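You operate a simulated robot arm through the tools that you are given. There is no shell and no other tool.

Carry out the task below with a simulated robot arm. There is one attempt and no reset: what you move stays moved.

## Task
Stop the flaker, then dump the chaff and move its beaker to the red plate.
Fine: all the chaff out, the yellow gate slide shut again; spill no flakes. Set down upright: green beaker. Where these are worked on the way, their far stop is far enough and under half their travel is too little: yellow gate slide.
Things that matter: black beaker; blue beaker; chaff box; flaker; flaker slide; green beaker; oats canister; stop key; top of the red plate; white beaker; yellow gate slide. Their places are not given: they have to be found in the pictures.

The check looks at the end state, three seconds after you hand in, the way a careful person would. Anything else that was tipped, shoved, dropped, spilled or broken makes it a failure.

## Robot
A 6-joint arm with a two-finger parallel gripper, fixed in place. Base frame: the origin is at the foot of the arm, x ahead of it, y to its left, z up; the work surface is at about z = 90. Units: cm, degrees, N and s.
With the tool pointing down near the work surface it reaches from about 24 to 64 cm from the base axis. Its first joint turns from -66.0 to 66.0 degrees. Payload 2.7 kg.
The tool frame sits at the grasp point between the pads (the TCP): z along the fingers, y along the line on which they close. The tips reach 2.3 cm beyond it. The gripper opens to 9.4 cm. The fingers are 3.8 cm wide and 1 cm thick; the gripper's body (5.4 by 9.6 cm) begins 3.9 cm behind the TCP.
Orientation is told as [roll, pitch, yaw] about the base's x, y, z axes, in that order, counted from this pose: with the fingers straight down and closing along the base's y, the tool's x points along the base's -x, its y along +y and its z along -z.

## Interface
- The arm moves only by the tool drive_tool. Its argument "targets" is a list of rows, each an object of numbers (a shift or turn left out is 0, a gripper value left out holds the last): "tx", "ty", "tz": the shift along the base's x, y, z in cm; "ax", "ay", "az": the turn, a rotation vector about the base's x, y, z in degrees; "jaw": the opening in per cent of the stroke, from 0 (shut) to 100 (fully open). In form: [{"tx": .., "ty": .., "tz": .., "ax": .., "ay": .., "az": .., "jaw": ..}, ...]. A call has 1 to 20 rows; each row shifts and turns the commanded pose from where the row before left it. A row lasts 0.2 s, in which the tool goes at most 5 cm and 8.6 degrees; a call with a longer step from one row to the next is refused whole, and so is a gripper value outside its range. A pose out of reach is approached as far as the arm can. The call stops where the force on the tool passes 50 N (or 10 N more than at its start, if that is more) or the arm is blocked; 0.2 s more then pass. The fingers move at their own pace (about 4.5 cm/s each) and stop on an object; they squeeze with about 23 N. The grip force told is the motor's: it shows also when the fingers shut on nothing. Time passes only in rows, and 0.2 s behind the last, so rows that do not move let the fingers close. The reply holds the time, the measured pose of the TCP, the force on the tool along the base axes, the opening and the grip force, in the units named above and with some noise, with the torque about the TCP (base axes, N m) and any sound that the robot's microphone picked up, and new pictures: "show" is both (left out), scene, wrist or none.
- Cameras (640 x 400 px; columns grow to the right, rows downward): "scene" is fixed at [6.14, -41.62, 142.5]; the picture's right is [0.89, -0.45, 0.00], its down [-0.16, -0.33, -0.93] and it looks along [0.42, 0.83, -0.37] (base axes); focal length 364 px, centre (320, 200). "wrist" rides on the gripper at [8.6, 1.6, -7.5] in the tool frame; the picture's right is [-0.18, 0.98, 0.00], its down [-0.58, -0.11, -0.81] and it looks along [-0.79, -0.15, 0.59] (tool axes); focal length 243 px, centre (320, 200).
- probe_pixels(camera, pixels): there is no depth. For up to 12 entries [column, row, z] of the newest picture of that camera ("zoom" is the newest enlarged one), the place [x, y] in the base frame at which the ray of that pixel passes the height z, good to about 0.2 cm. The clock stands still meanwhile.
- zoom(camera, box): a new picture of the part [left, top, right, bottom] of that camera's present view, enlarged. The clock stands still meanwhile.
- hand_in(): hands the job in; it is judged then, once.

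Open the gripper and draw the arm clear of the work before you hand the job in, unless the task says otherwise.

The tools are called after ">>>" as a command line: name --argument value ..., lists and objects as JSON in quotes. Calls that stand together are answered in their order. drive_tool: Moves the arm, as the interface text tells. Its arguments: {"type":"object","properties":{"targets":{"type":"array"},"show":{"type":"string","enum":["both","scene","wrist","none"]}},"required":["targets"]} The other tools are called the same way: probe_pixels (camera, pixels) gives the place at which the rays of pixels pass given heights; zoom (camera, box) takes an enlarged picture of a part of a camera's view; hand_in () hands the job in.

At the start:

```text
time_s: 0.0
position: [31.52, 17.84, 125.82]
tool_rot: [0.0, -0.1, -0.1]
wrist_force: [-0.5, 0.8, 0.1]
ft_torque: [-0.01, -0.01, 0.03]
opening: 9.4
gripper_force: 0.0
```

scene: 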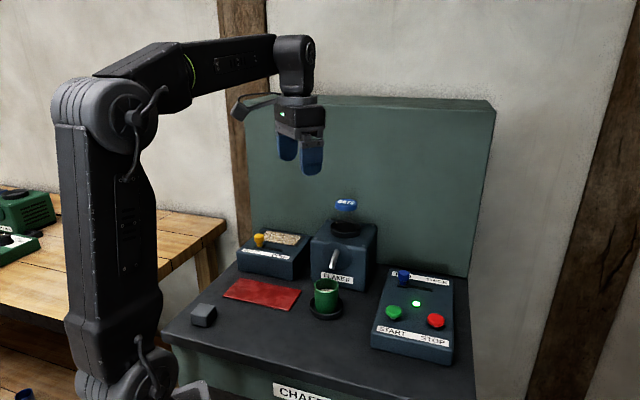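
wrist: 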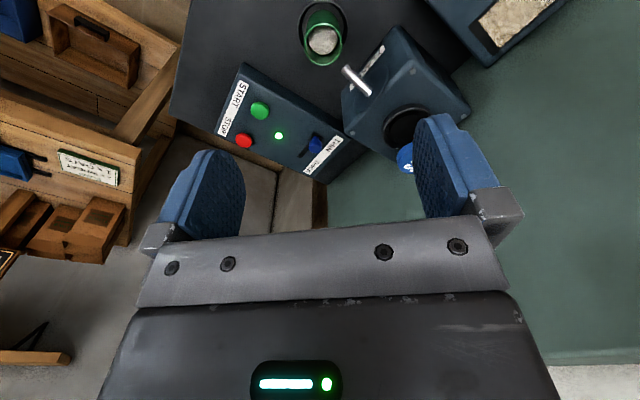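

I see the flaker, a panel with START/STOP keys around (415,310), the green beaker at (326,292), a red plate at (262,294), and a box with a yellow knob at (260,240). I zoom in for details before moving.

>>> zoom --camera "scene" --box '[220, 190, 400, 330]'

>>> zoom --camera "scene" --box '[350, 250, 480, 370]'

>>> zoom --camera "scene" --box '[150, 280, 480, 400]'

>>> zoom --camera "wrist" --box '[180, 0, 580, 200]'

```text
2.86 times, centred on (310, 260) of scene
```

zoom: 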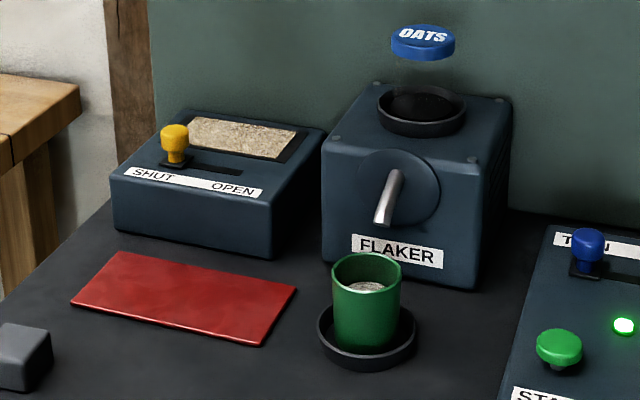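

```text
3.33 times, centred on (415, 310) of scene
```

zoom: 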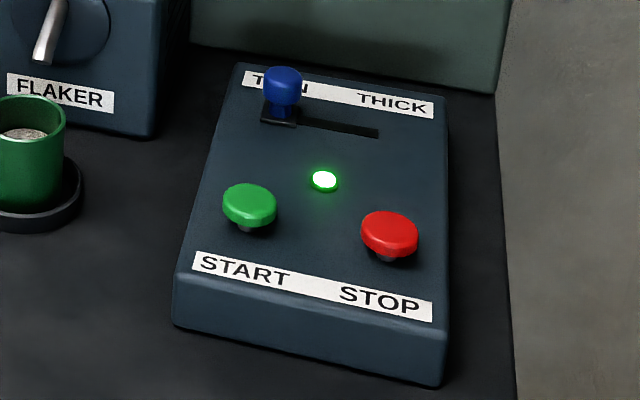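

```text
1.94 times, centred on (315, 340) of scene
```

zoom: 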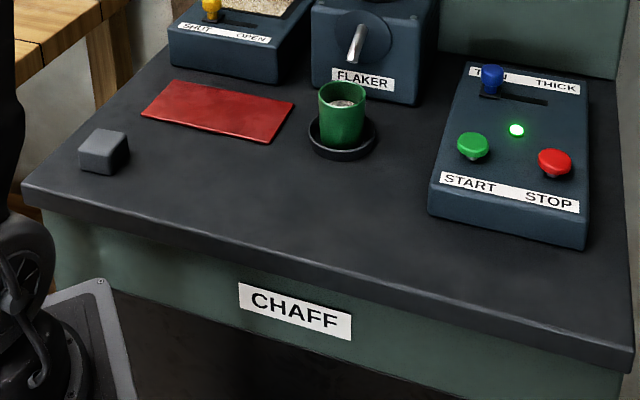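

```text
1.60 times, centred on (380, 100) of wrist
```

zoom: 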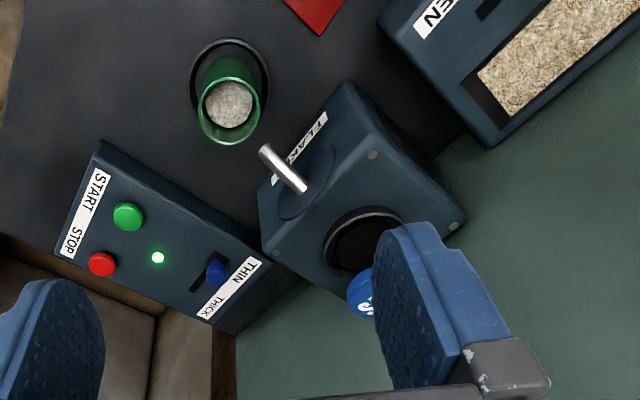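

I probe the key points in the scene image: red plate corners, beaker base and rim, stop key, yellow knob, and box edges at trial heights.

>>> probe_pixels --camera "scene" --pixels '[[241.7, 278.2, 90.5], [302, 291.5, 90.5], [289.7, 310.8, 90.5], [223.2, 295, 90.5], [326, 310, 90], [326, 285, 98], [326, 285, 96], [436, 320, 96], [436, 320, 98], [259, 240, 100], [259, 240, 98], [259, 240, 102]]'

>>> probe_pixels --camera "wrist" --pixels '[[322, 42, 90], [322, 42, 96], [322, 42, 98], [243, 141, 96], [243, 141, 98], [259, 110, 96], [259, 110, 98], [318, 143, 98], [318, 143, 100], [278, 135, 96], [405, 158, 100], [405, 158, 110]]'

>>> probe_pixels --camera "scene" --pixels '[[393, 313, 96], [393, 313, 98], [404, 277, 98], [404, 277, 100], [416, 303, 96], [416, 303, 95], [346, 203, 110], [346, 203, 115], [333, 260, 100], [333, 260, 104], [239, 266, 90], [304, 279, 90]]'

```text
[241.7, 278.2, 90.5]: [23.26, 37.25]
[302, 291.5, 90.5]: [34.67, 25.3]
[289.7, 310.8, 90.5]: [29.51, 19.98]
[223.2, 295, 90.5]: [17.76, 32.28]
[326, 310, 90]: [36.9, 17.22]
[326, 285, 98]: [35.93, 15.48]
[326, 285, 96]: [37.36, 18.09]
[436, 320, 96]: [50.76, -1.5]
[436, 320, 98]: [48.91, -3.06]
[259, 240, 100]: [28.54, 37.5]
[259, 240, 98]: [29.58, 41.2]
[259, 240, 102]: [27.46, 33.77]
```

```text
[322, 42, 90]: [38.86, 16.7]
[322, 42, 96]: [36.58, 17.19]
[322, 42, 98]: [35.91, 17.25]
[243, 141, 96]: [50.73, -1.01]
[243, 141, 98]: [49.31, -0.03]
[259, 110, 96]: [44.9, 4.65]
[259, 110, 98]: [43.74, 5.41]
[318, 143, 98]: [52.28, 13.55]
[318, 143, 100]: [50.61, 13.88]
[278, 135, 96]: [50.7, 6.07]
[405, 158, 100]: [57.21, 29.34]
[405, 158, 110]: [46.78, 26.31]
```

```text
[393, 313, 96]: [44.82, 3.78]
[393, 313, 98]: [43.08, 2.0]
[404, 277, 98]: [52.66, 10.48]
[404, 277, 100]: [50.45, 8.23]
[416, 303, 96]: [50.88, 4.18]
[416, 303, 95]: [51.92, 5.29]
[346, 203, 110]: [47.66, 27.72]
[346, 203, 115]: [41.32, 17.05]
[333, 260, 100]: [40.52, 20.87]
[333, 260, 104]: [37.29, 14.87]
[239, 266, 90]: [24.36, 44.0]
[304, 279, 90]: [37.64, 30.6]
```

The stop key matches in both views at about (50.7, -1.3, 96), with the furniture turned about -45° from the base axes. I move above the key at a safe height, closing the fingers and yawing the tool to line up with the table.

>>> drive_tool --targets '[{"tx": 2.4, "ty": -2.4, "tz": -0.5, "az": 5.6, "jaw": 0}, {"tx": 2.4, "ty": -2.4, "tz": -0.5, "az": 5.6}, {"tx": 2.4, "ty": -2.4, "tz": -1, "az": 5.6}, {"tx": 2.4, "ty": -2.4, "tz": -1, "az": 5.6}, {"tx": 2.4, "ty": -2.4, "tz": -2, "az": 5.6}, {"tx": 2.4, "ty": -2.4, "tz": -2.5, "az": 5.6}, {"tx": 2.4, "ty": -2.4, "tz": -2.5, "az": 5.6}, {"tx": 2.4, "ty": -2.34, "tz": -2.5, "az": 5.6}]'

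```text
time_s: 1.8
position: [50.99, -1.23, 113.26]
tool_rot: [-0.1, -0.1, 44.9]
wrist_force: [0.9, 0.1, 0.3]
ft_torque: [0.0, 0.0, 0.01]
opening: 0.0
gripper_force: 23.1
```

scene: 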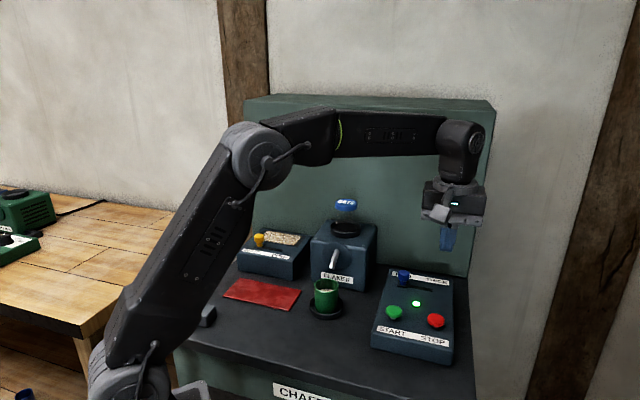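
wrist: 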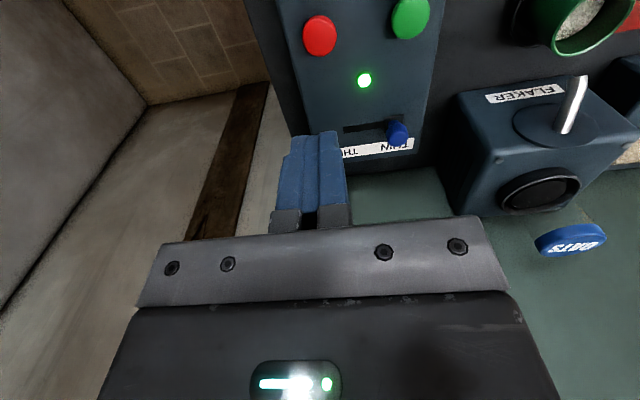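

The camera now shows the stop key at (320,36) in the wrist view and at (436,320) in the scene. I probe both to triangulate its height and position.

>>> probe_pixels --camera "wrist" --pixels '[[320, 36, 95], [320, 36, 96], [320, 36, 97], [411, 18, 96], [411, 18, 97], [364, 80, 95], [364, 80, 96], [397, 132, 97], [397, 132, 98], [570, 240, 110], [570, 240, 112], [540, 193, 104]]'

>>> zoom --camera "scene" --box '[360, 180, 500, 350]'

>>> zoom --camera "wrist" --box '[240, 0, 480, 180]'

```text
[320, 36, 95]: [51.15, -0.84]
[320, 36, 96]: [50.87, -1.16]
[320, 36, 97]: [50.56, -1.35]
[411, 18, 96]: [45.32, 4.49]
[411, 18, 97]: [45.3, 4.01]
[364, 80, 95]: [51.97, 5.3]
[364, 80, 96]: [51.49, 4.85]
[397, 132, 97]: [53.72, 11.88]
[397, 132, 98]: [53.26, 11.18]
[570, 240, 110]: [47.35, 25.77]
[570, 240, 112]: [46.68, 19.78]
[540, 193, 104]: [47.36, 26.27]
```

```text
2.35 times, centred on (430, 265) of scene
```

zoom: 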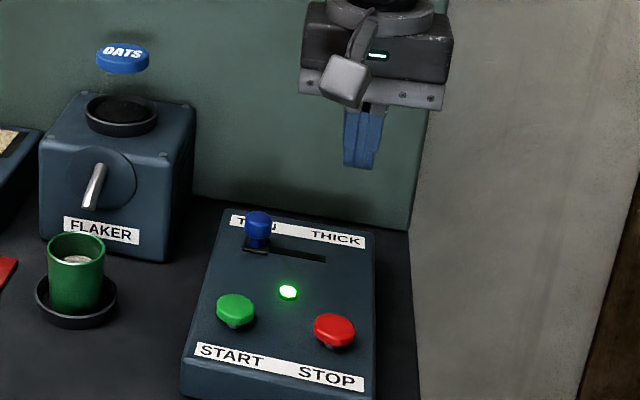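

```text
2.22 times, centred on (360, 90) of wrist
```

zoom: 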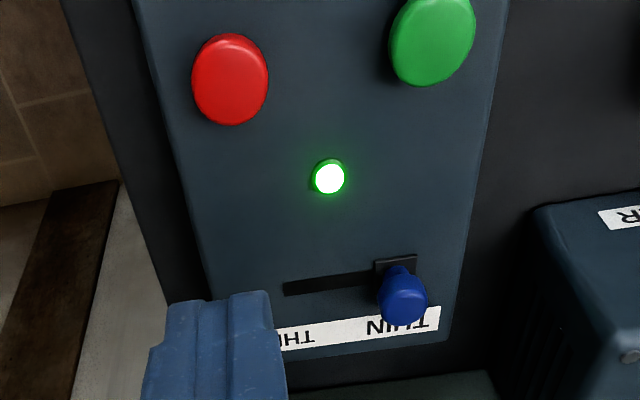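

The key centre is about (50.8, -1.3, 96.3), directly under the closed fingertips (TCP at 50.99, -1.23, tips 2.3 below). I lower to just above it and inspect.

>>> drive_tool --targets '[{"tx": -0.1, "tz": -3.3}, {"tz": -3.3}, {"tz": -3.3}, {"tz": -3.0}]'

```text
time_s: 2.8
position: [50.79, -1.39, 100.3]
tool_rot: [0.0, -0.1, 44.8]
wrist_force: [0.1, -0.2, -0.2]
ft_torque: [-0.01, 0.02, 0.01]
opening: 0.0
gripper_force: 23.2
```

scene: 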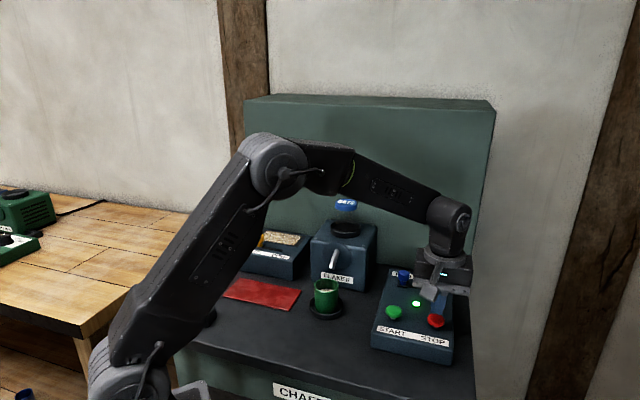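
wrist: 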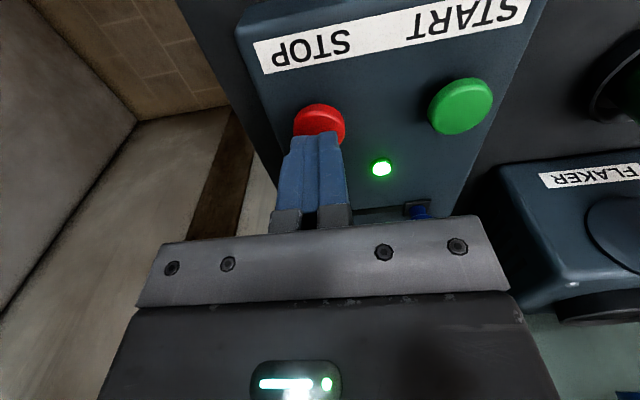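

The fingertips (around (318,140)) are right over the red key with the lamp still lit at (381,168). I press down in small steps.

>>> drive_tool --targets '[{"tz": -0.5}, {"tz": -0.4}, {"tz": -0.3}, {"tz": -0.3}, {"tz": -0.2}]'

```text
time_s: 4.0
position: [50.64, -1.3, 98.79]
tool_rot: [0.0, -0.1, 44.8]
wrist_force: [-0.2, -0.5, -0.6]
ft_torque: [-0.01, 0.01, -0.02]
opening: 0.01
gripper_force: 23.4
```

scene: 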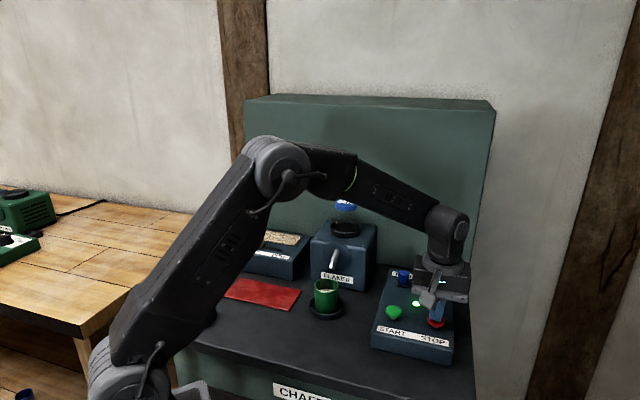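
wrist: 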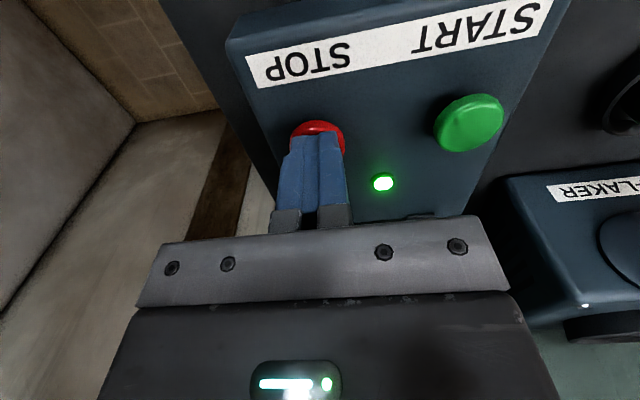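

The tips are just above the key (z about 96.5) with no force yet and the lamp still lit. I continue down in small steps.

>>> drive_tool --targets '[{"tz": -0.2}, {"tz": -0.2}, {"tz": -0.2}, {"tz": -0.2}]'

```text
time_s: 5.0
position: [50.44, -1.21, 98.03]
tool_rot: [0.0, -0.2, 44.8]
wrist_force: [-0.2, -1.2, 2.0]
ft_torque: [-0.03, -0.01, -0.01]
opening: 0.0
gripper_force: 22.5
heard: click
```

scene: 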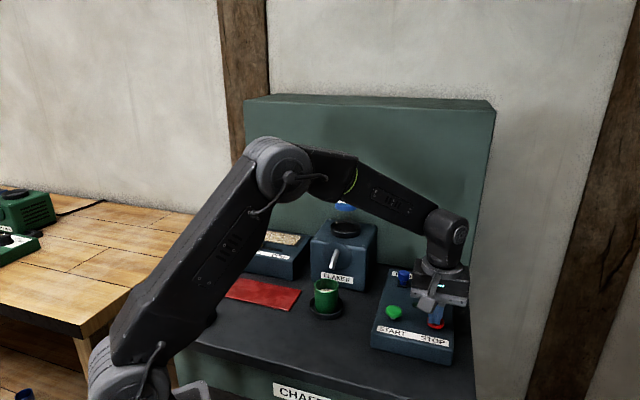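
wrist: 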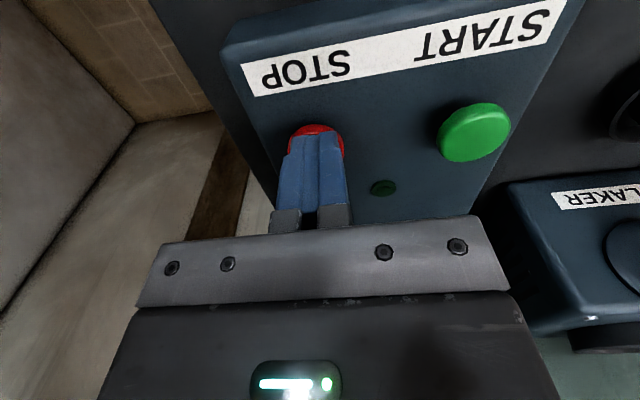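

A click was heard and the lamp at (383,187) is now dark. I raise the tool straight off the key and check the lamp stays off.

>>> drive_tool --targets '[{"tz": 1}, {"tz": 3}, {"tz": 4}, {"tz": 4}, {"tz": 4}]'

```text
time_s: 6.2
position: [50.7, -1.53, 114.04]
tool_rot: [0.1, -0.1, 44.7]
wrist_force: [0.1, 0.8, 0.9]
ft_torque: [-0.02, -0.02, 0.01]
opening: 0.01
gripper_force: 23.1
```

scene: 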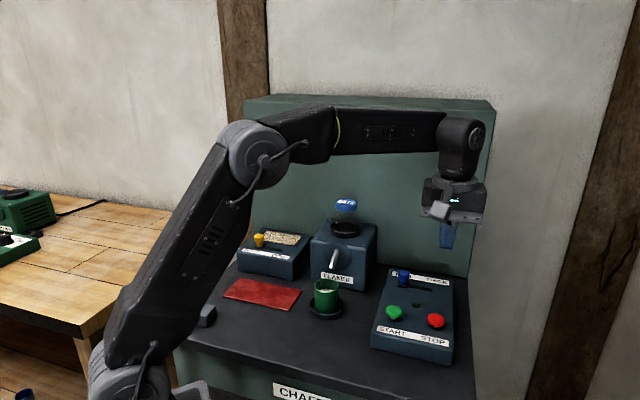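
wrist: 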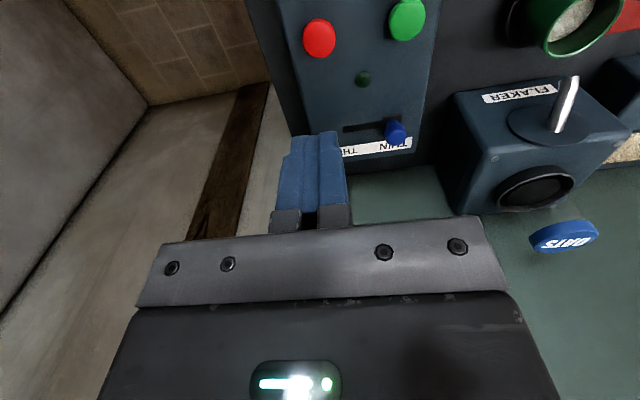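

The lamp at (362,78) is off: the flaker is stopped. Now I travel high in front of the flaker to a viewing pose near the yellow gate slide, with the fingers part open.

>>> drive_tool --targets '[{"tx": -2.54, "ty": 3.3, "tz": 1.4}, {"tx": -2.54, "ty": 3.3, "tz": 1.4}, {"tx": -2.54, "ty": 3.3, "tz": 1.2}, {"tx": -2.54, "ty": 3.3, "tz": 1.2}, {"tx": -2.54, "ty": 3.3, "tz": 1.2}, {"tx": -2.4, "ty": 3.6, "tz": 0, "jaw": 60}, {"tx": -2.4, "ty": 3.6, "tz": -0.4}, {"tx": -2.4, "ty": 3.6, "tz": -1}, {"tx": -2.4, "ty": 3.6, "tz": -1}, {"tx": -2.4, "ty": 3.6, "tz": -1}]'

```text
time_s: 8.4
position: [25.67, 33.16, 116.78]
tool_rot: [0.0, -0.2, 44.8]
wrist_force: [0.3, -0.2, 0.0]
ft_torque: [-0.05, 0.02, 0.0]
opening: 5.67
gripper_force: 0.2
```

scene: 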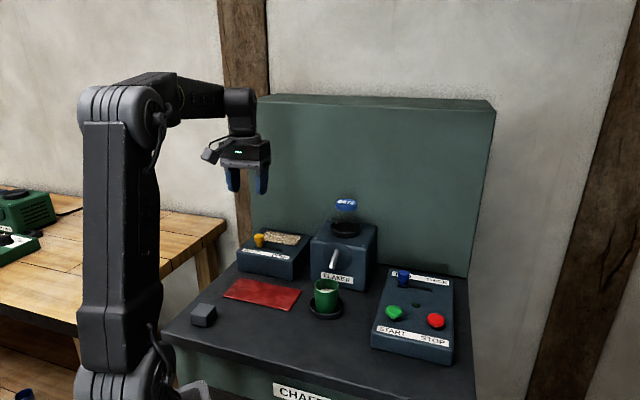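
wrist: 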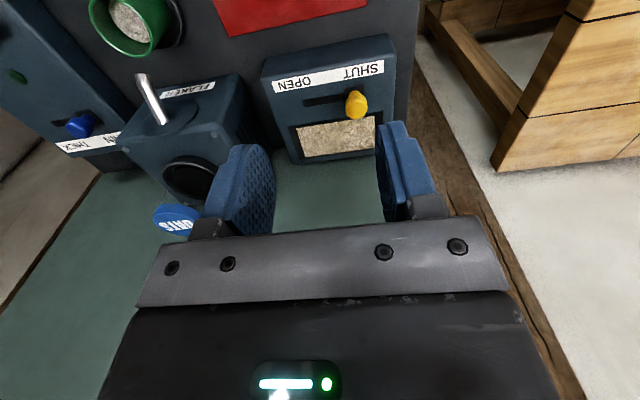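

The yellow knob shows at (356,104) in the wrist view, SHUT side on the image right. I zoom in and triangulate the knob, slot and box.

>>> zoom --camera "wrist" --box '[240, 20, 420, 170]'

>>> zoom --camera "scene" --box '[225, 215, 325, 290]'

>>> probe_pixels --camera "wrist" --pixels '[[356, 104, 98], [356, 104, 99], [356, 104, 100], [356, 104, 101], [307, 102, 97], [307, 102, 96], [375, 98, 96], [123, 25, 96], [282, 20, 90], [217, 12, 90], [370, 5, 90], [338, 140, 97]]'

>>> probe_pixels --camera "scene" --pixels '[[259, 240, 99], [259, 237, 100], [259, 237, 101], [259, 237, 99], [281, 249, 97], [281, 249, 96], [252, 246, 96], [252, 246, 97], [278, 239, 97], [238, 240, 96], [295, 263, 96], [313, 234, 97]]'

```text
2.67 times, centred on (330, 95) of wrist
```

zoom: 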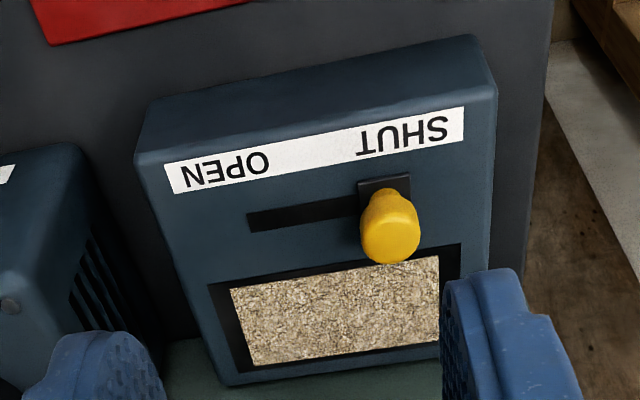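

```text
5.33 times, centred on (275, 252) of scene
```

zoom: 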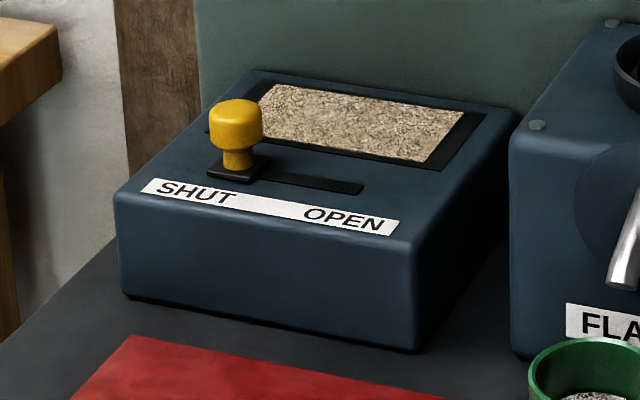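

```text
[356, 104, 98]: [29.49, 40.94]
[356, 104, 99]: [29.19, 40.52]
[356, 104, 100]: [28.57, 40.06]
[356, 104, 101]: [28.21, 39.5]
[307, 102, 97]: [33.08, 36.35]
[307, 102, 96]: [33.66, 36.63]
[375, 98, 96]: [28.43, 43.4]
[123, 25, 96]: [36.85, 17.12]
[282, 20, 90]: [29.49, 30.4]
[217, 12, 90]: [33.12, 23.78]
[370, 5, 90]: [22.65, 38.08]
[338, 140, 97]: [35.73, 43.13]
```

```text
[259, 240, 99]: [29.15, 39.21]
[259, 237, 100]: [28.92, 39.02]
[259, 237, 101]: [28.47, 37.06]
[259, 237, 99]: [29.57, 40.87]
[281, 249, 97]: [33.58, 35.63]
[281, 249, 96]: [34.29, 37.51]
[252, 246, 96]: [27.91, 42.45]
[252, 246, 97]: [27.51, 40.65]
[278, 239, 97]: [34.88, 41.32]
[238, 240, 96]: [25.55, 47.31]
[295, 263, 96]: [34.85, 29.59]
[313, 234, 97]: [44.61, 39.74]
```

Triangulating gives the knob head at about (29.2, 40.4, 99), the box top at about z = 96.6, with slide direction about (0.70, -0.71) and travel about 5 cm. I move above the knob at z = 108 to check alignment.

>>> drive_tool --targets '[{"tx": 1.2, "ty": 2.4, "tz": -2}, {"tx": 1.2, "ty": 2.4, "tz": -3}, {"tx": 1.1, "ty": 2.4, "tz": -3}]'

```text
time_s: 9.2
position: [29.38, 40.58, 108.74]
tool_rot: [0.0, -0.1, 44.8]
wrist_force: [-0.1, 0.4, 0.0]
ft_torque: [0.0, 0.0, -0.02]
opening: 5.63
gripper_force: 0.0
```

scene: 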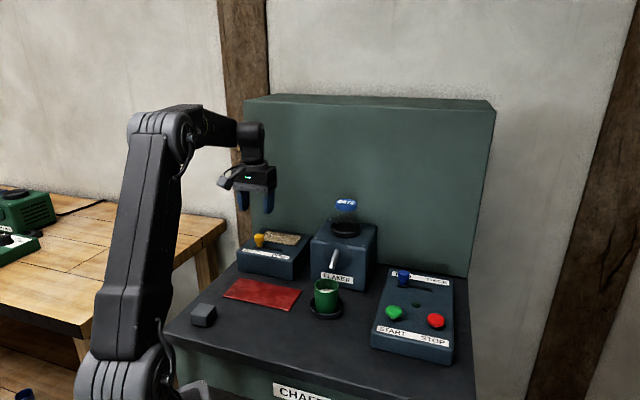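
wrist: 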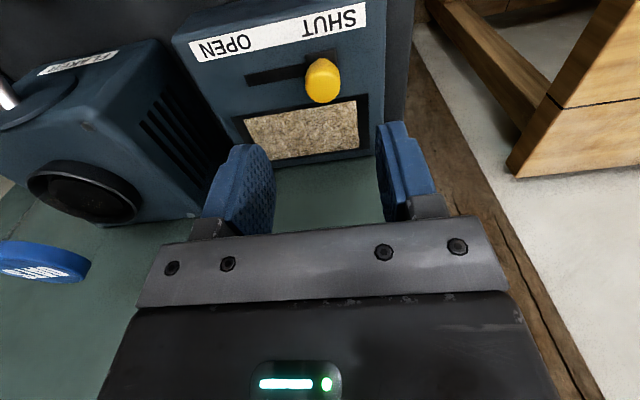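

The knob is now at (323,80) in the wrist view and (259,239) in the scene. I re-triangulate before descending.

>>> probe_pixels --camera "wrist" --pixels '[[323, 80, 98.5], [323, 80, 99], [323, 80, 99.5], [308, 64, 96.8], [250, 80, 96.8], [333, 62, 96.8], [370, 8, 96], [178, 42, 96], [252, 130, 97], [362, 120, 97]]'

>>> zoom --camera "wrist" --box '[160, 0, 420, 170]'

>>> zoom --camera "scene" --box '[215, 170, 325, 290]'

```text
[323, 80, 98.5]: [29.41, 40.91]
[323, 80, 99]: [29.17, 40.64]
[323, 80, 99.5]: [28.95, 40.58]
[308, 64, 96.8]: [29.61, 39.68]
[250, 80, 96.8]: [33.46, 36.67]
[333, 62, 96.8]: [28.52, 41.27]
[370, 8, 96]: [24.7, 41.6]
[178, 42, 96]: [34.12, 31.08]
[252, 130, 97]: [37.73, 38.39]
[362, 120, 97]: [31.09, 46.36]
```

```text
2.35 times, centred on (290, 85) of wrist
```

zoom: 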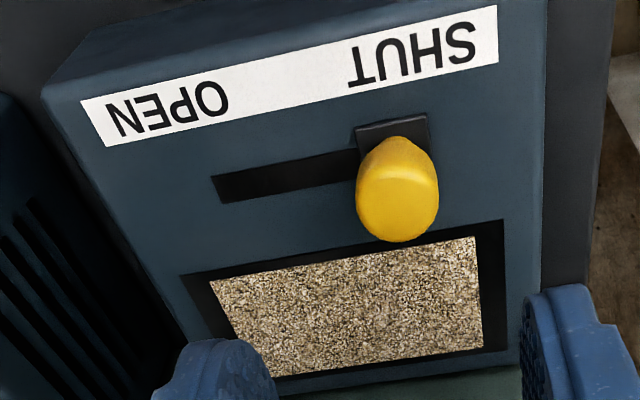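

```text
3.33 times, centred on (270, 230) of scene
```

zoom: 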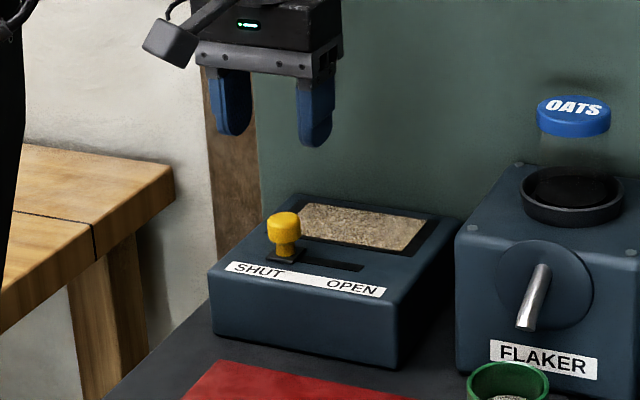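

I refine the box orientation by probing the label's edges and the slot ends.

>>> probe_pixels --camera "wrist" --pixels '[[365.3, 3.3, 96.3], [187.9, 43.3, 96.3], [365.7, 26.3, 96.5], [199.4, 62, 96.5], [242.3, 119.9, 96.8], [355.5, 100.7, 96.8], [246.2, 80.3, 96.6], [335.5, 48, 96.7], [304.9, 53.9, 96.7]]'

>>> probe_pixels --camera "zoom" --pixels '[[284, 222, 99.9], [284, 222, 99.5], [284, 235, 99], [284, 255, 97], [364, 268, 96.7], [225, 265, 96.4], [384, 294, 96.4], [284, 238, 99], [305, 203, 96.9], [423, 218, 96.9]]'

```text
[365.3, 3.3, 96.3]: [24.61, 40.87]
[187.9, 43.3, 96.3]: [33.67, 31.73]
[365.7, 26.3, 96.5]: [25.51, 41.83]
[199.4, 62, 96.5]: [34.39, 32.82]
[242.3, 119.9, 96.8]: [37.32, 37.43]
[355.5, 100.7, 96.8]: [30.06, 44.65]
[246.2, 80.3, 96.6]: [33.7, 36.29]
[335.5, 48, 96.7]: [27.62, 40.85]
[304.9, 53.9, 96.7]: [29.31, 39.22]
```

```text
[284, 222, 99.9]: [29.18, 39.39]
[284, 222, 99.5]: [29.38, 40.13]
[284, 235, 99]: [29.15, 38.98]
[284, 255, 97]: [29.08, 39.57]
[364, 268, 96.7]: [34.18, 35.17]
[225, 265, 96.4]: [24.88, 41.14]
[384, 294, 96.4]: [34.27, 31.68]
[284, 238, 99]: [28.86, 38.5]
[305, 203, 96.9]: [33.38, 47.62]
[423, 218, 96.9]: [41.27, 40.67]
```

Slot centre line and plate give the knob centre at about (29.3, 40.7), so the TCP (29.38, 40.58) is well aligned. I descend with the fingers straddling the knob to about z = 99.8.

>>> drive_tool --targets '[{"tx": -0.05, "ty": 0.1, "tz": -2.5}, {"tz": -2.5}, {"tz": -2.3}, {"tz": -1.0}, {"tz": -0.6}]'

```text
time_s: 10.4
position: [29.38, 40.65, 99.9]
tool_rot: [-0.1, -0.2, 44.9]
wrist_force: [0.7, 0.3, 0.1]
ft_torque: [0.01, 0.0, 0.02]
opening: 5.65
gripper_force: 0.0
```

scene: 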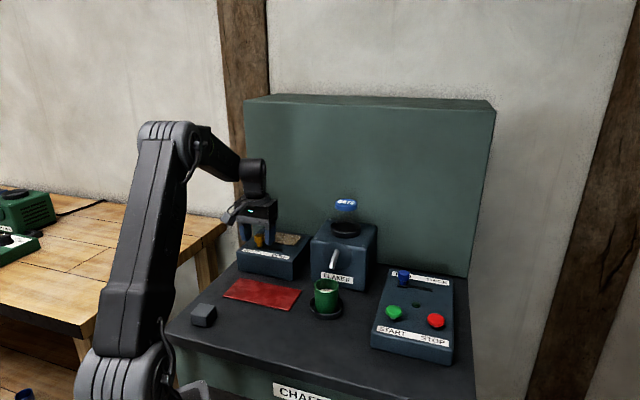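
wrist: 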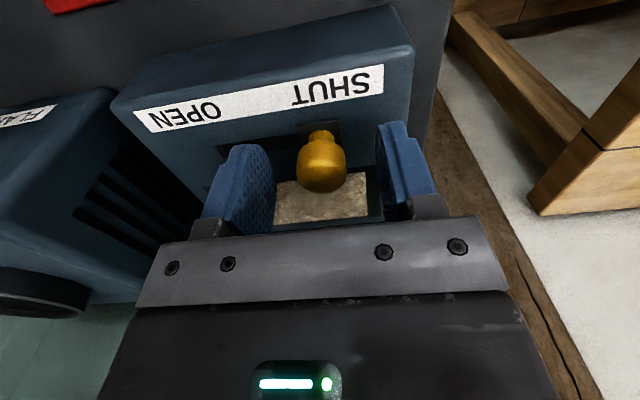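

The knob at (322,160) sits between the two pads. I close the fingers on it and let them settle.

>>> drive_tool --targets '[{"jaw": 0}, {}, {}, {}, {}]'

>>> zoom --camera "scene" --box '[215, 180, 325, 290]'

```text
time_s: 11.6
position: [29.35, 40.69, 100.01]
tool_rot: [-0.1, 0.0, 44.8]
wrist_force: [0.8, -0.5, -2.1]
ft_torque: [0.1, -0.08, -0.01]
opening: 2.53
gripper_force: 45.5
```

scene: 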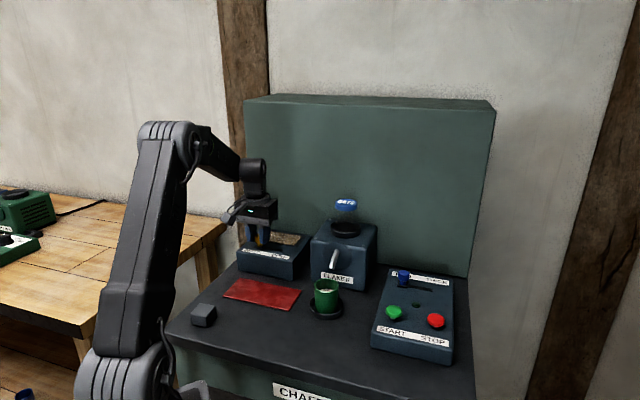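
wrist: 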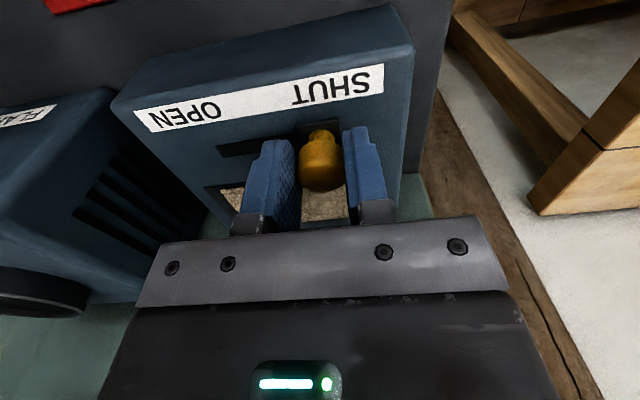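

```text
3.64 times, centred on (270, 235) of scene
```

zoom: 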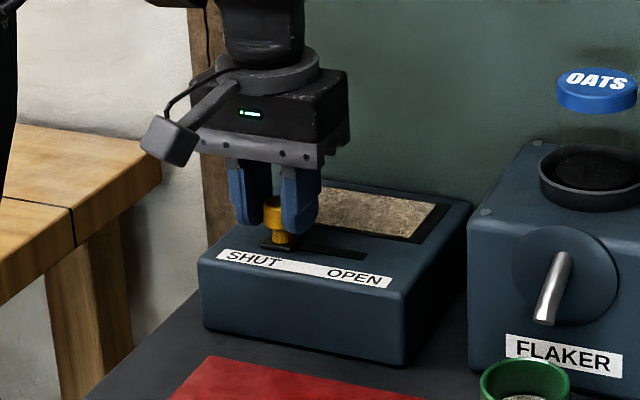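

The grip is firm on the knob (2.53 cm). I slide it toward OPEN along (0.703, -0.711) in small steps, watching the forces.

>>> drive_tool --targets '[{"tx": 0.35, "ty": -0.355}, {"tx": 0.35, "ty": -0.355}, {"tx": 0.35, "ty": -0.355}, {"tx": 0.35, "ty": -0.355}, {"tx": 0.35, "ty": -0.355}, {"tx": 0.35, "ty": -0.355}, {"tx": 0.35, "ty": -0.355}, {"tx": 0.35, "ty": -0.355}]'

>>> zoom --camera "scene" --box '[215, 180, 325, 290]'

```text
time_s: 13.4
position: [32.13, 37.88, 99.95]
tool_rot: [0.0, -0.4, 44.7]
wrist_force: [14.4, 16.0, -3.6]
ft_torque: [-0.48, 0.47, -0.07]
opening: 2.53
gripper_force: 45.2
```

scene: 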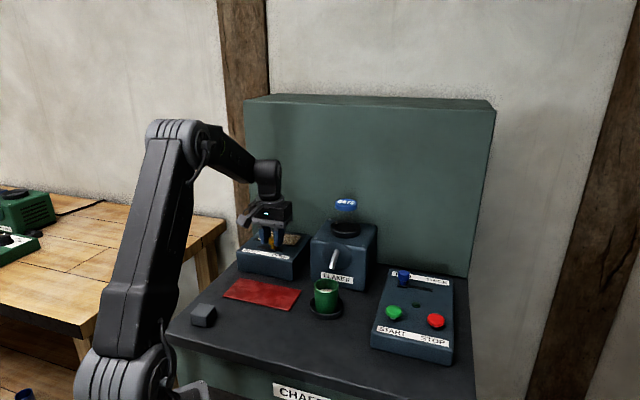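
wrist: 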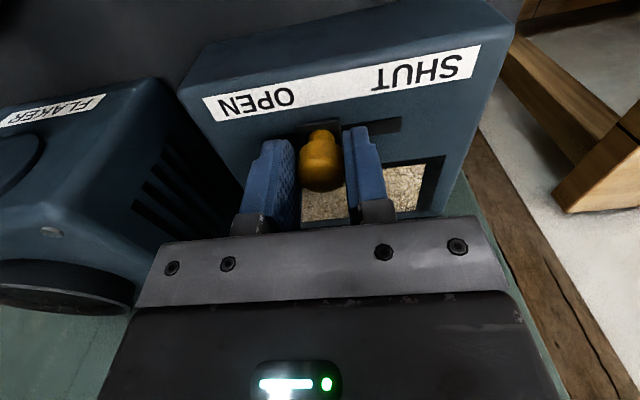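

```text
3.64 times, centred on (270, 235) of scene
```

zoom: 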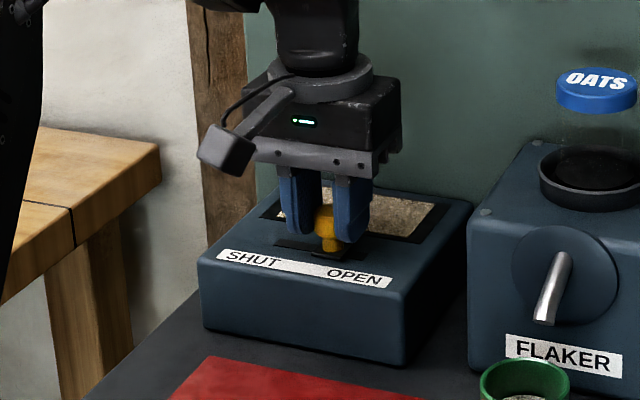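

The knob has moved about 4 cm; the sideways force (14, 16) means I'm tracking slightly to the front of the slot. I correct a little toward +x+y while continuing to the stop.

>>> drive_tool --targets '[{"tx": 0.25, "ty": -0.16}, {"tx": 0.25, "ty": -0.16}]' --show "none"

```text
time_s: 14.0
position: [32.57, 37.41, 100.0]
tool_rot: [0.0, -0.3, 44.9]
wrist_force: [13.4, 15.1, -6.8]
ft_torque: [0.31, -0.3, 0.11]
opening: 2.55
gripper_force: 45.4
```

The force across the slot hasn't changed with the correction, so I test a small shift of 0.15 cm the other way to find its sign.

>>> drive_tool --targets '[{"tx": -0.1, "ty": -0.1}, {}]' --show "both"

```text
time_s: 14.6
position: [32.56, 37.43, 100.03]
tool_rot: [0.1, -0.5, 44.8]
wrist_force: [23.9, 22.7, -11.9]
ft_torque: [-0.04, -0.02, 0.0]
opening: 2.52
gripper_force: 45.1
```

scene: 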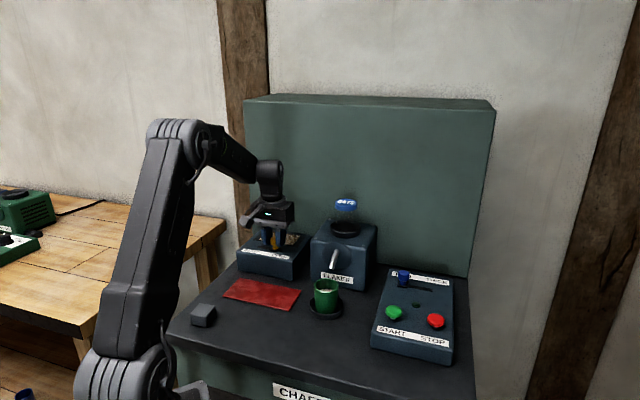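
wrist: 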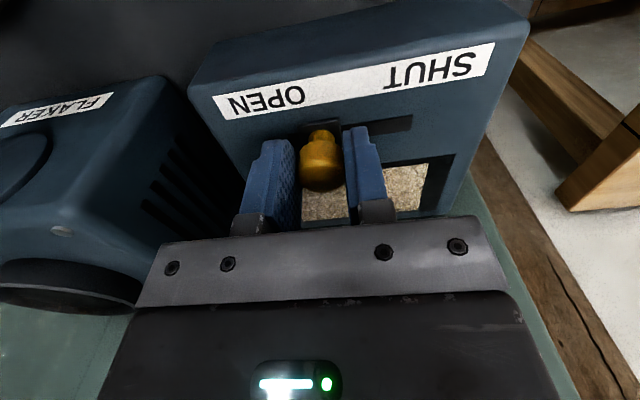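

Moving back raised the force to about 33 N, so the slot pushes me toward +x+y: I shift 0.3 cm that way to unload it.

>>> drive_tool --targets '[{"tx": 0.12, "ty": 0.12}, {"tx": 0.1, "ty": 0.1}, {}]' --show "none"

```text
time_s: 15.4
position: [32.59, 37.51, 99.9]
tool_rot: [0.0, 0.2, 44.8]
wrist_force: [-2.2, -2.5, -4.9]
ft_torque: [0.58, -0.44, -0.02]
opening: 2.55
gripper_force: 45.3
```

The sideways load is gone. I continue toward OPEN in small steps until the stop.

>>> drive_tool --targets '[{"tx": 0.185, "ty": -0.168}, {"tx": 0.185, "ty": -0.168}, {}]' --show "both"

>>> zoom --camera "scene" --box '[215, 180, 325, 290]'

```text
time_s: 16.2
position: [32.95, 37.09, 100.12]
tool_rot: [0.0, 0.3, 44.9]
wrist_force: [-14.3, -13.8, 1.6]
ft_torque: [-0.7, 0.81, 0.02]
opening: 2.53
gripper_force: 44.9
```

scene: 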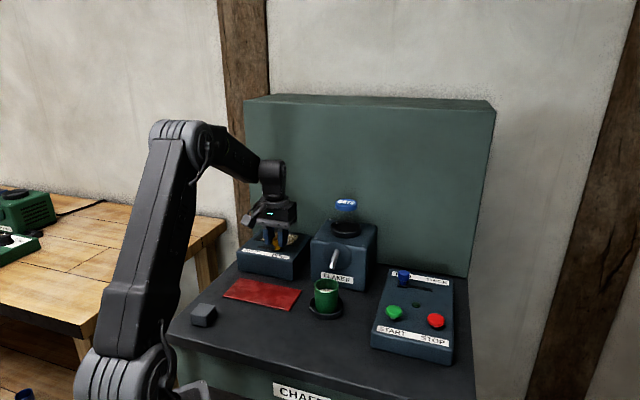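
wrist: 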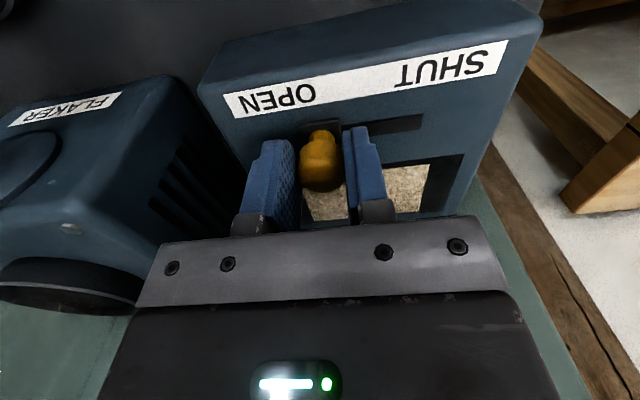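

```text
3.64 times, centred on (270, 235) of scene
```

zoom: 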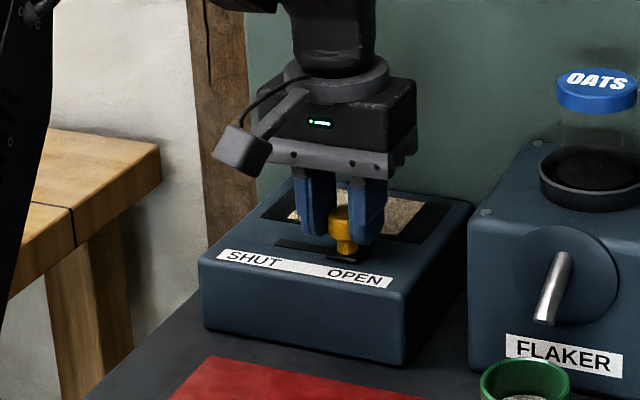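

The load has reversed slightly, so I ease back 0.1 cm and nudge further along the slot to feel for the stop.

>>> drive_tool --targets '[{"tx": -0.08, "ty": -0.08}, {"tx": 0.14, "ty": -0.14}, {"tx": 0.14, "ty": -0.14}, {}]' --show "none"

```text
time_s: 17.2
position: [33.28, 36.78, 99.93]
tool_rot: [0.1, 0.0, 44.7]
wrist_force: [-11.4, -10.0, 0.2]
ft_torque: [-0.5, 0.46, 0.05]
opening: 2.54
gripper_force: 44.3
```

Still moving freely along the slot (5.5 cm so far). I ease the sideways load again and continue.

>>> drive_tool --targets '[{"tx": -0.09, "ty": -0.09}, {"tx": 0.14, "ty": -0.14}, {"tx": 0.14, "ty": -0.14}, {}]' --show "both"

>>> zoom --camera "scene" --box '[215, 180, 325, 290]'

>>> zoom --camera "wrist" --box '[200, 30, 500, 220]'

```text
time_s: 18.2
position: [33.49, 36.58, 99.97]
tool_rot: [0.0, -0.1, 44.8]
wrist_force: [-12.8, -11.1, -0.5]
ft_torque: [0.5, -0.53, 0.03]
opening: 2.54
gripper_force: 44.8
```

scene: 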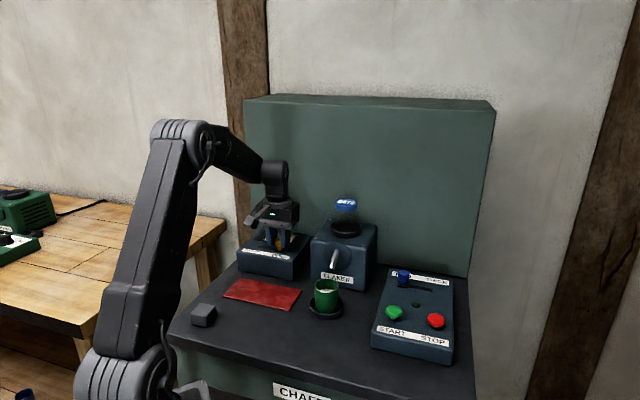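
wrist: 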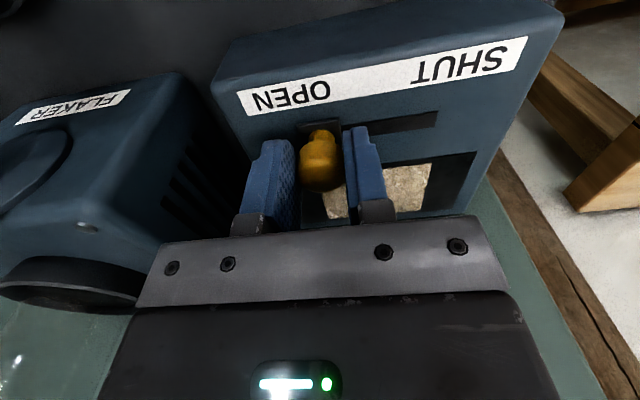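

```text
3.64 times, centred on (270, 235) of scene
```

zoom: 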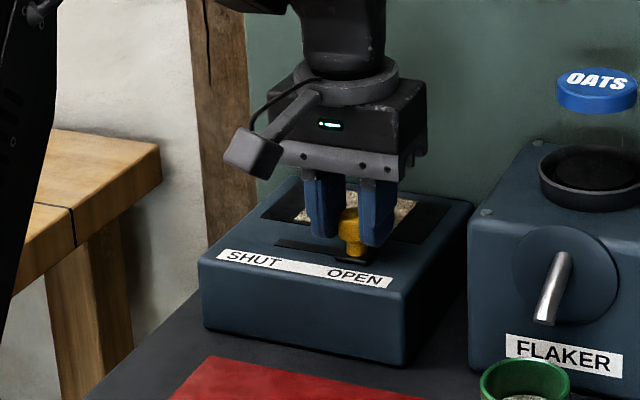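

```text
2.11 times, centred on (350, 125) of wrist
```

zoom: 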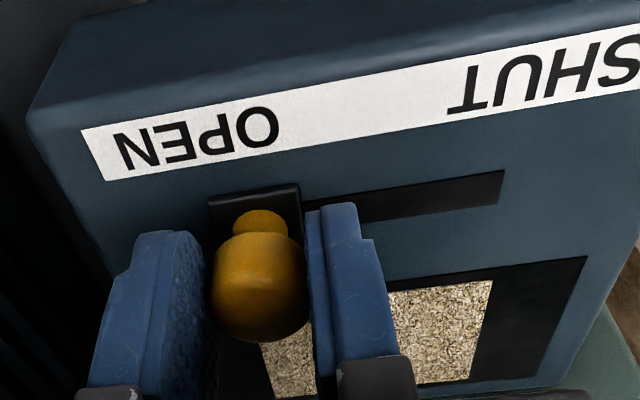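

The window now shows more dark frame around the chaff, so it is draining. I unload the sideways force and nudge on to find the stop.

>>> drive_tool --targets '[{"tx": -0.11, "ty": -0.11}, {"tx": 0.1, "ty": -0.1}, {"tx": 0.1, "ty": -0.1}, {}]' --show "none"

```text
time_s: 19.2
position: [33.57, 36.43, 99.94]
tool_rot: [0.2, -0.3, 44.9]
wrist_force: [4.6, 21.4, -20.7]
ft_torque: [0.71, -0.32, 0.08]
opening: 2.55
gripper_force: 45.3
```

Force along the slot now opposes motion (about 12 N), so the gate is at its far stop. I relieve the load slightly and wait while the chaff drains.

>>> drive_tool --targets '[{"tx": 0.06, "ty": 0.13, "tz": -0.1}, {}, {}, {}, {}, {}, {}, {}, {}, {}]'

>>> zoom --camera "wrist" --box '[200, 30, 500, 220]'

>>> zoom --camera "scene" --box '[215, 180, 325, 290]'

```text
time_s: 21.4
position: [33.59, 36.45, 100.01]
tool_rot: [0.0, -0.3, 44.8]
wrist_force: [-7.5, 22.6, 3.8]
ft_torque: [0.4, 0.29, 0.03]
opening: 2.53
gripper_force: 44.7
```

scene: 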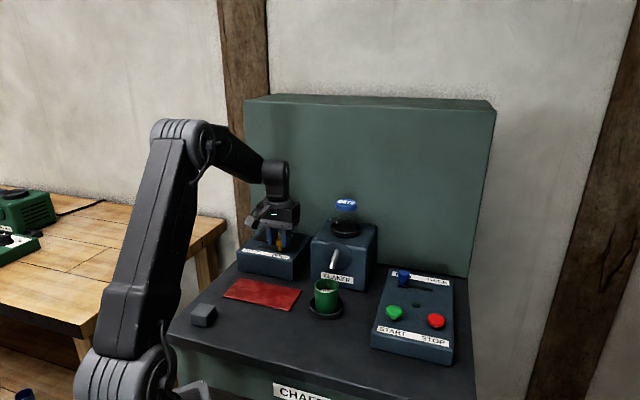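
wrist: 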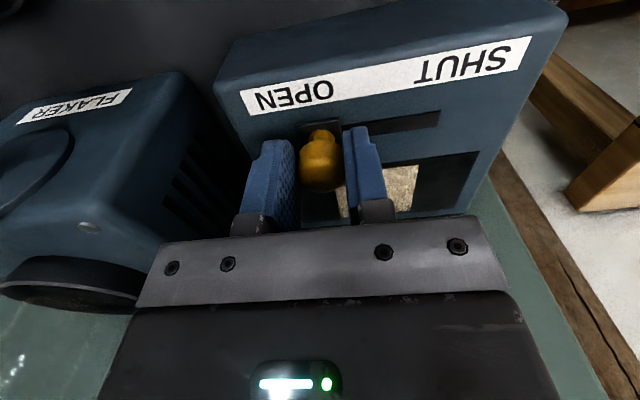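

```text
2.11 times, centred on (350, 125) of wrist
```

zoom: 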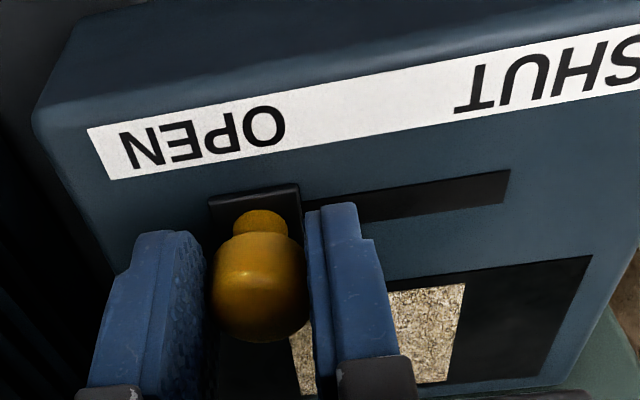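

```text
3.64 times, centred on (270, 235) of scene
```

zoom: 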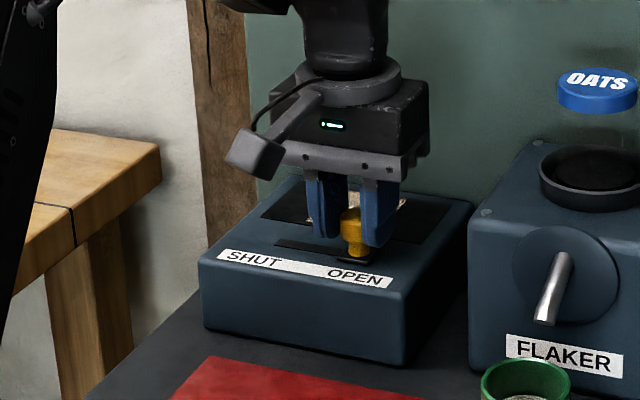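

The chaff patch is shrinking in the window (zoom, (390–465, 290–380)). I ease off the stop a touch and keep waiting.

>>> drive_tool --targets '[{"tx": -0.07, "ty": 0.12}, {}, {}, {}, {}, {}, {}, {}, {}, {}, {}, {}, {}, {}, {}, {}, {}, {}, {}, {}]'

>>> zoom --camera "wrist" --box '[200, 30, 500, 220]'

>>> zoom --camera "scene" --box '[215, 180, 325, 290]'

```text
time_s: 25.6
position: [33.53, 36.52, 100.04]
tool_rot: [-0.1, -0.2, 44.8]
wrist_force: [0.5, 1.3, 20.9]
ft_torque: [0.2, -0.17, -0.02]
opening: 2.55
gripper_force: 45.0
```

scene: 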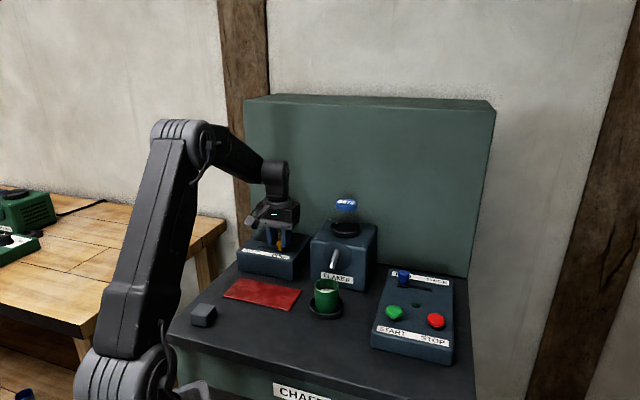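
wrist: 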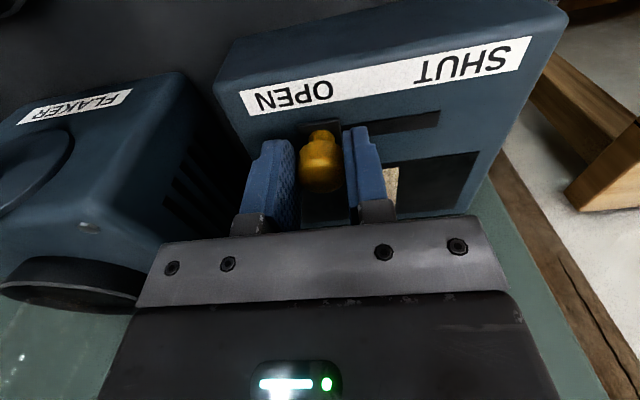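

```text
2.11 times, centred on (350, 125) of wrist
```

zoom: 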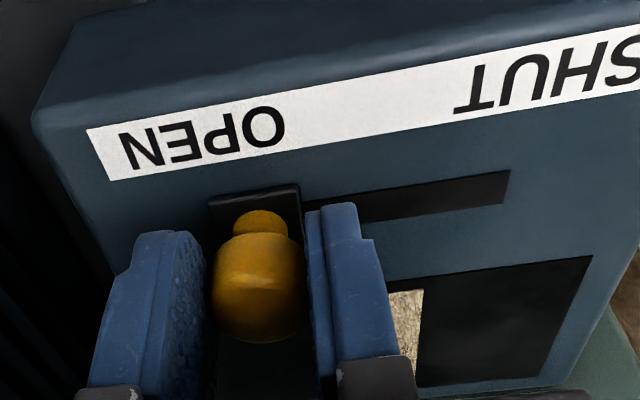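

```text
3.64 times, centred on (270, 235) of scene
```

zoom: 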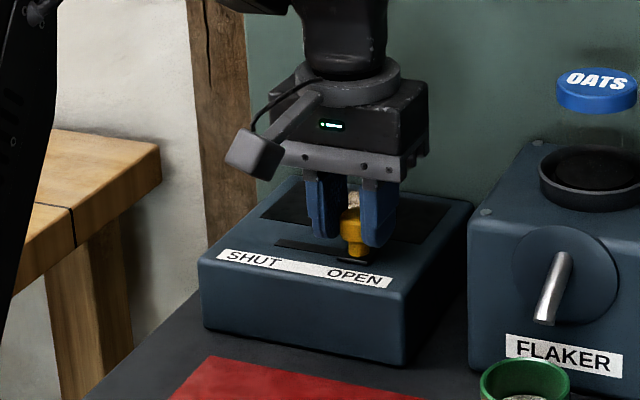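

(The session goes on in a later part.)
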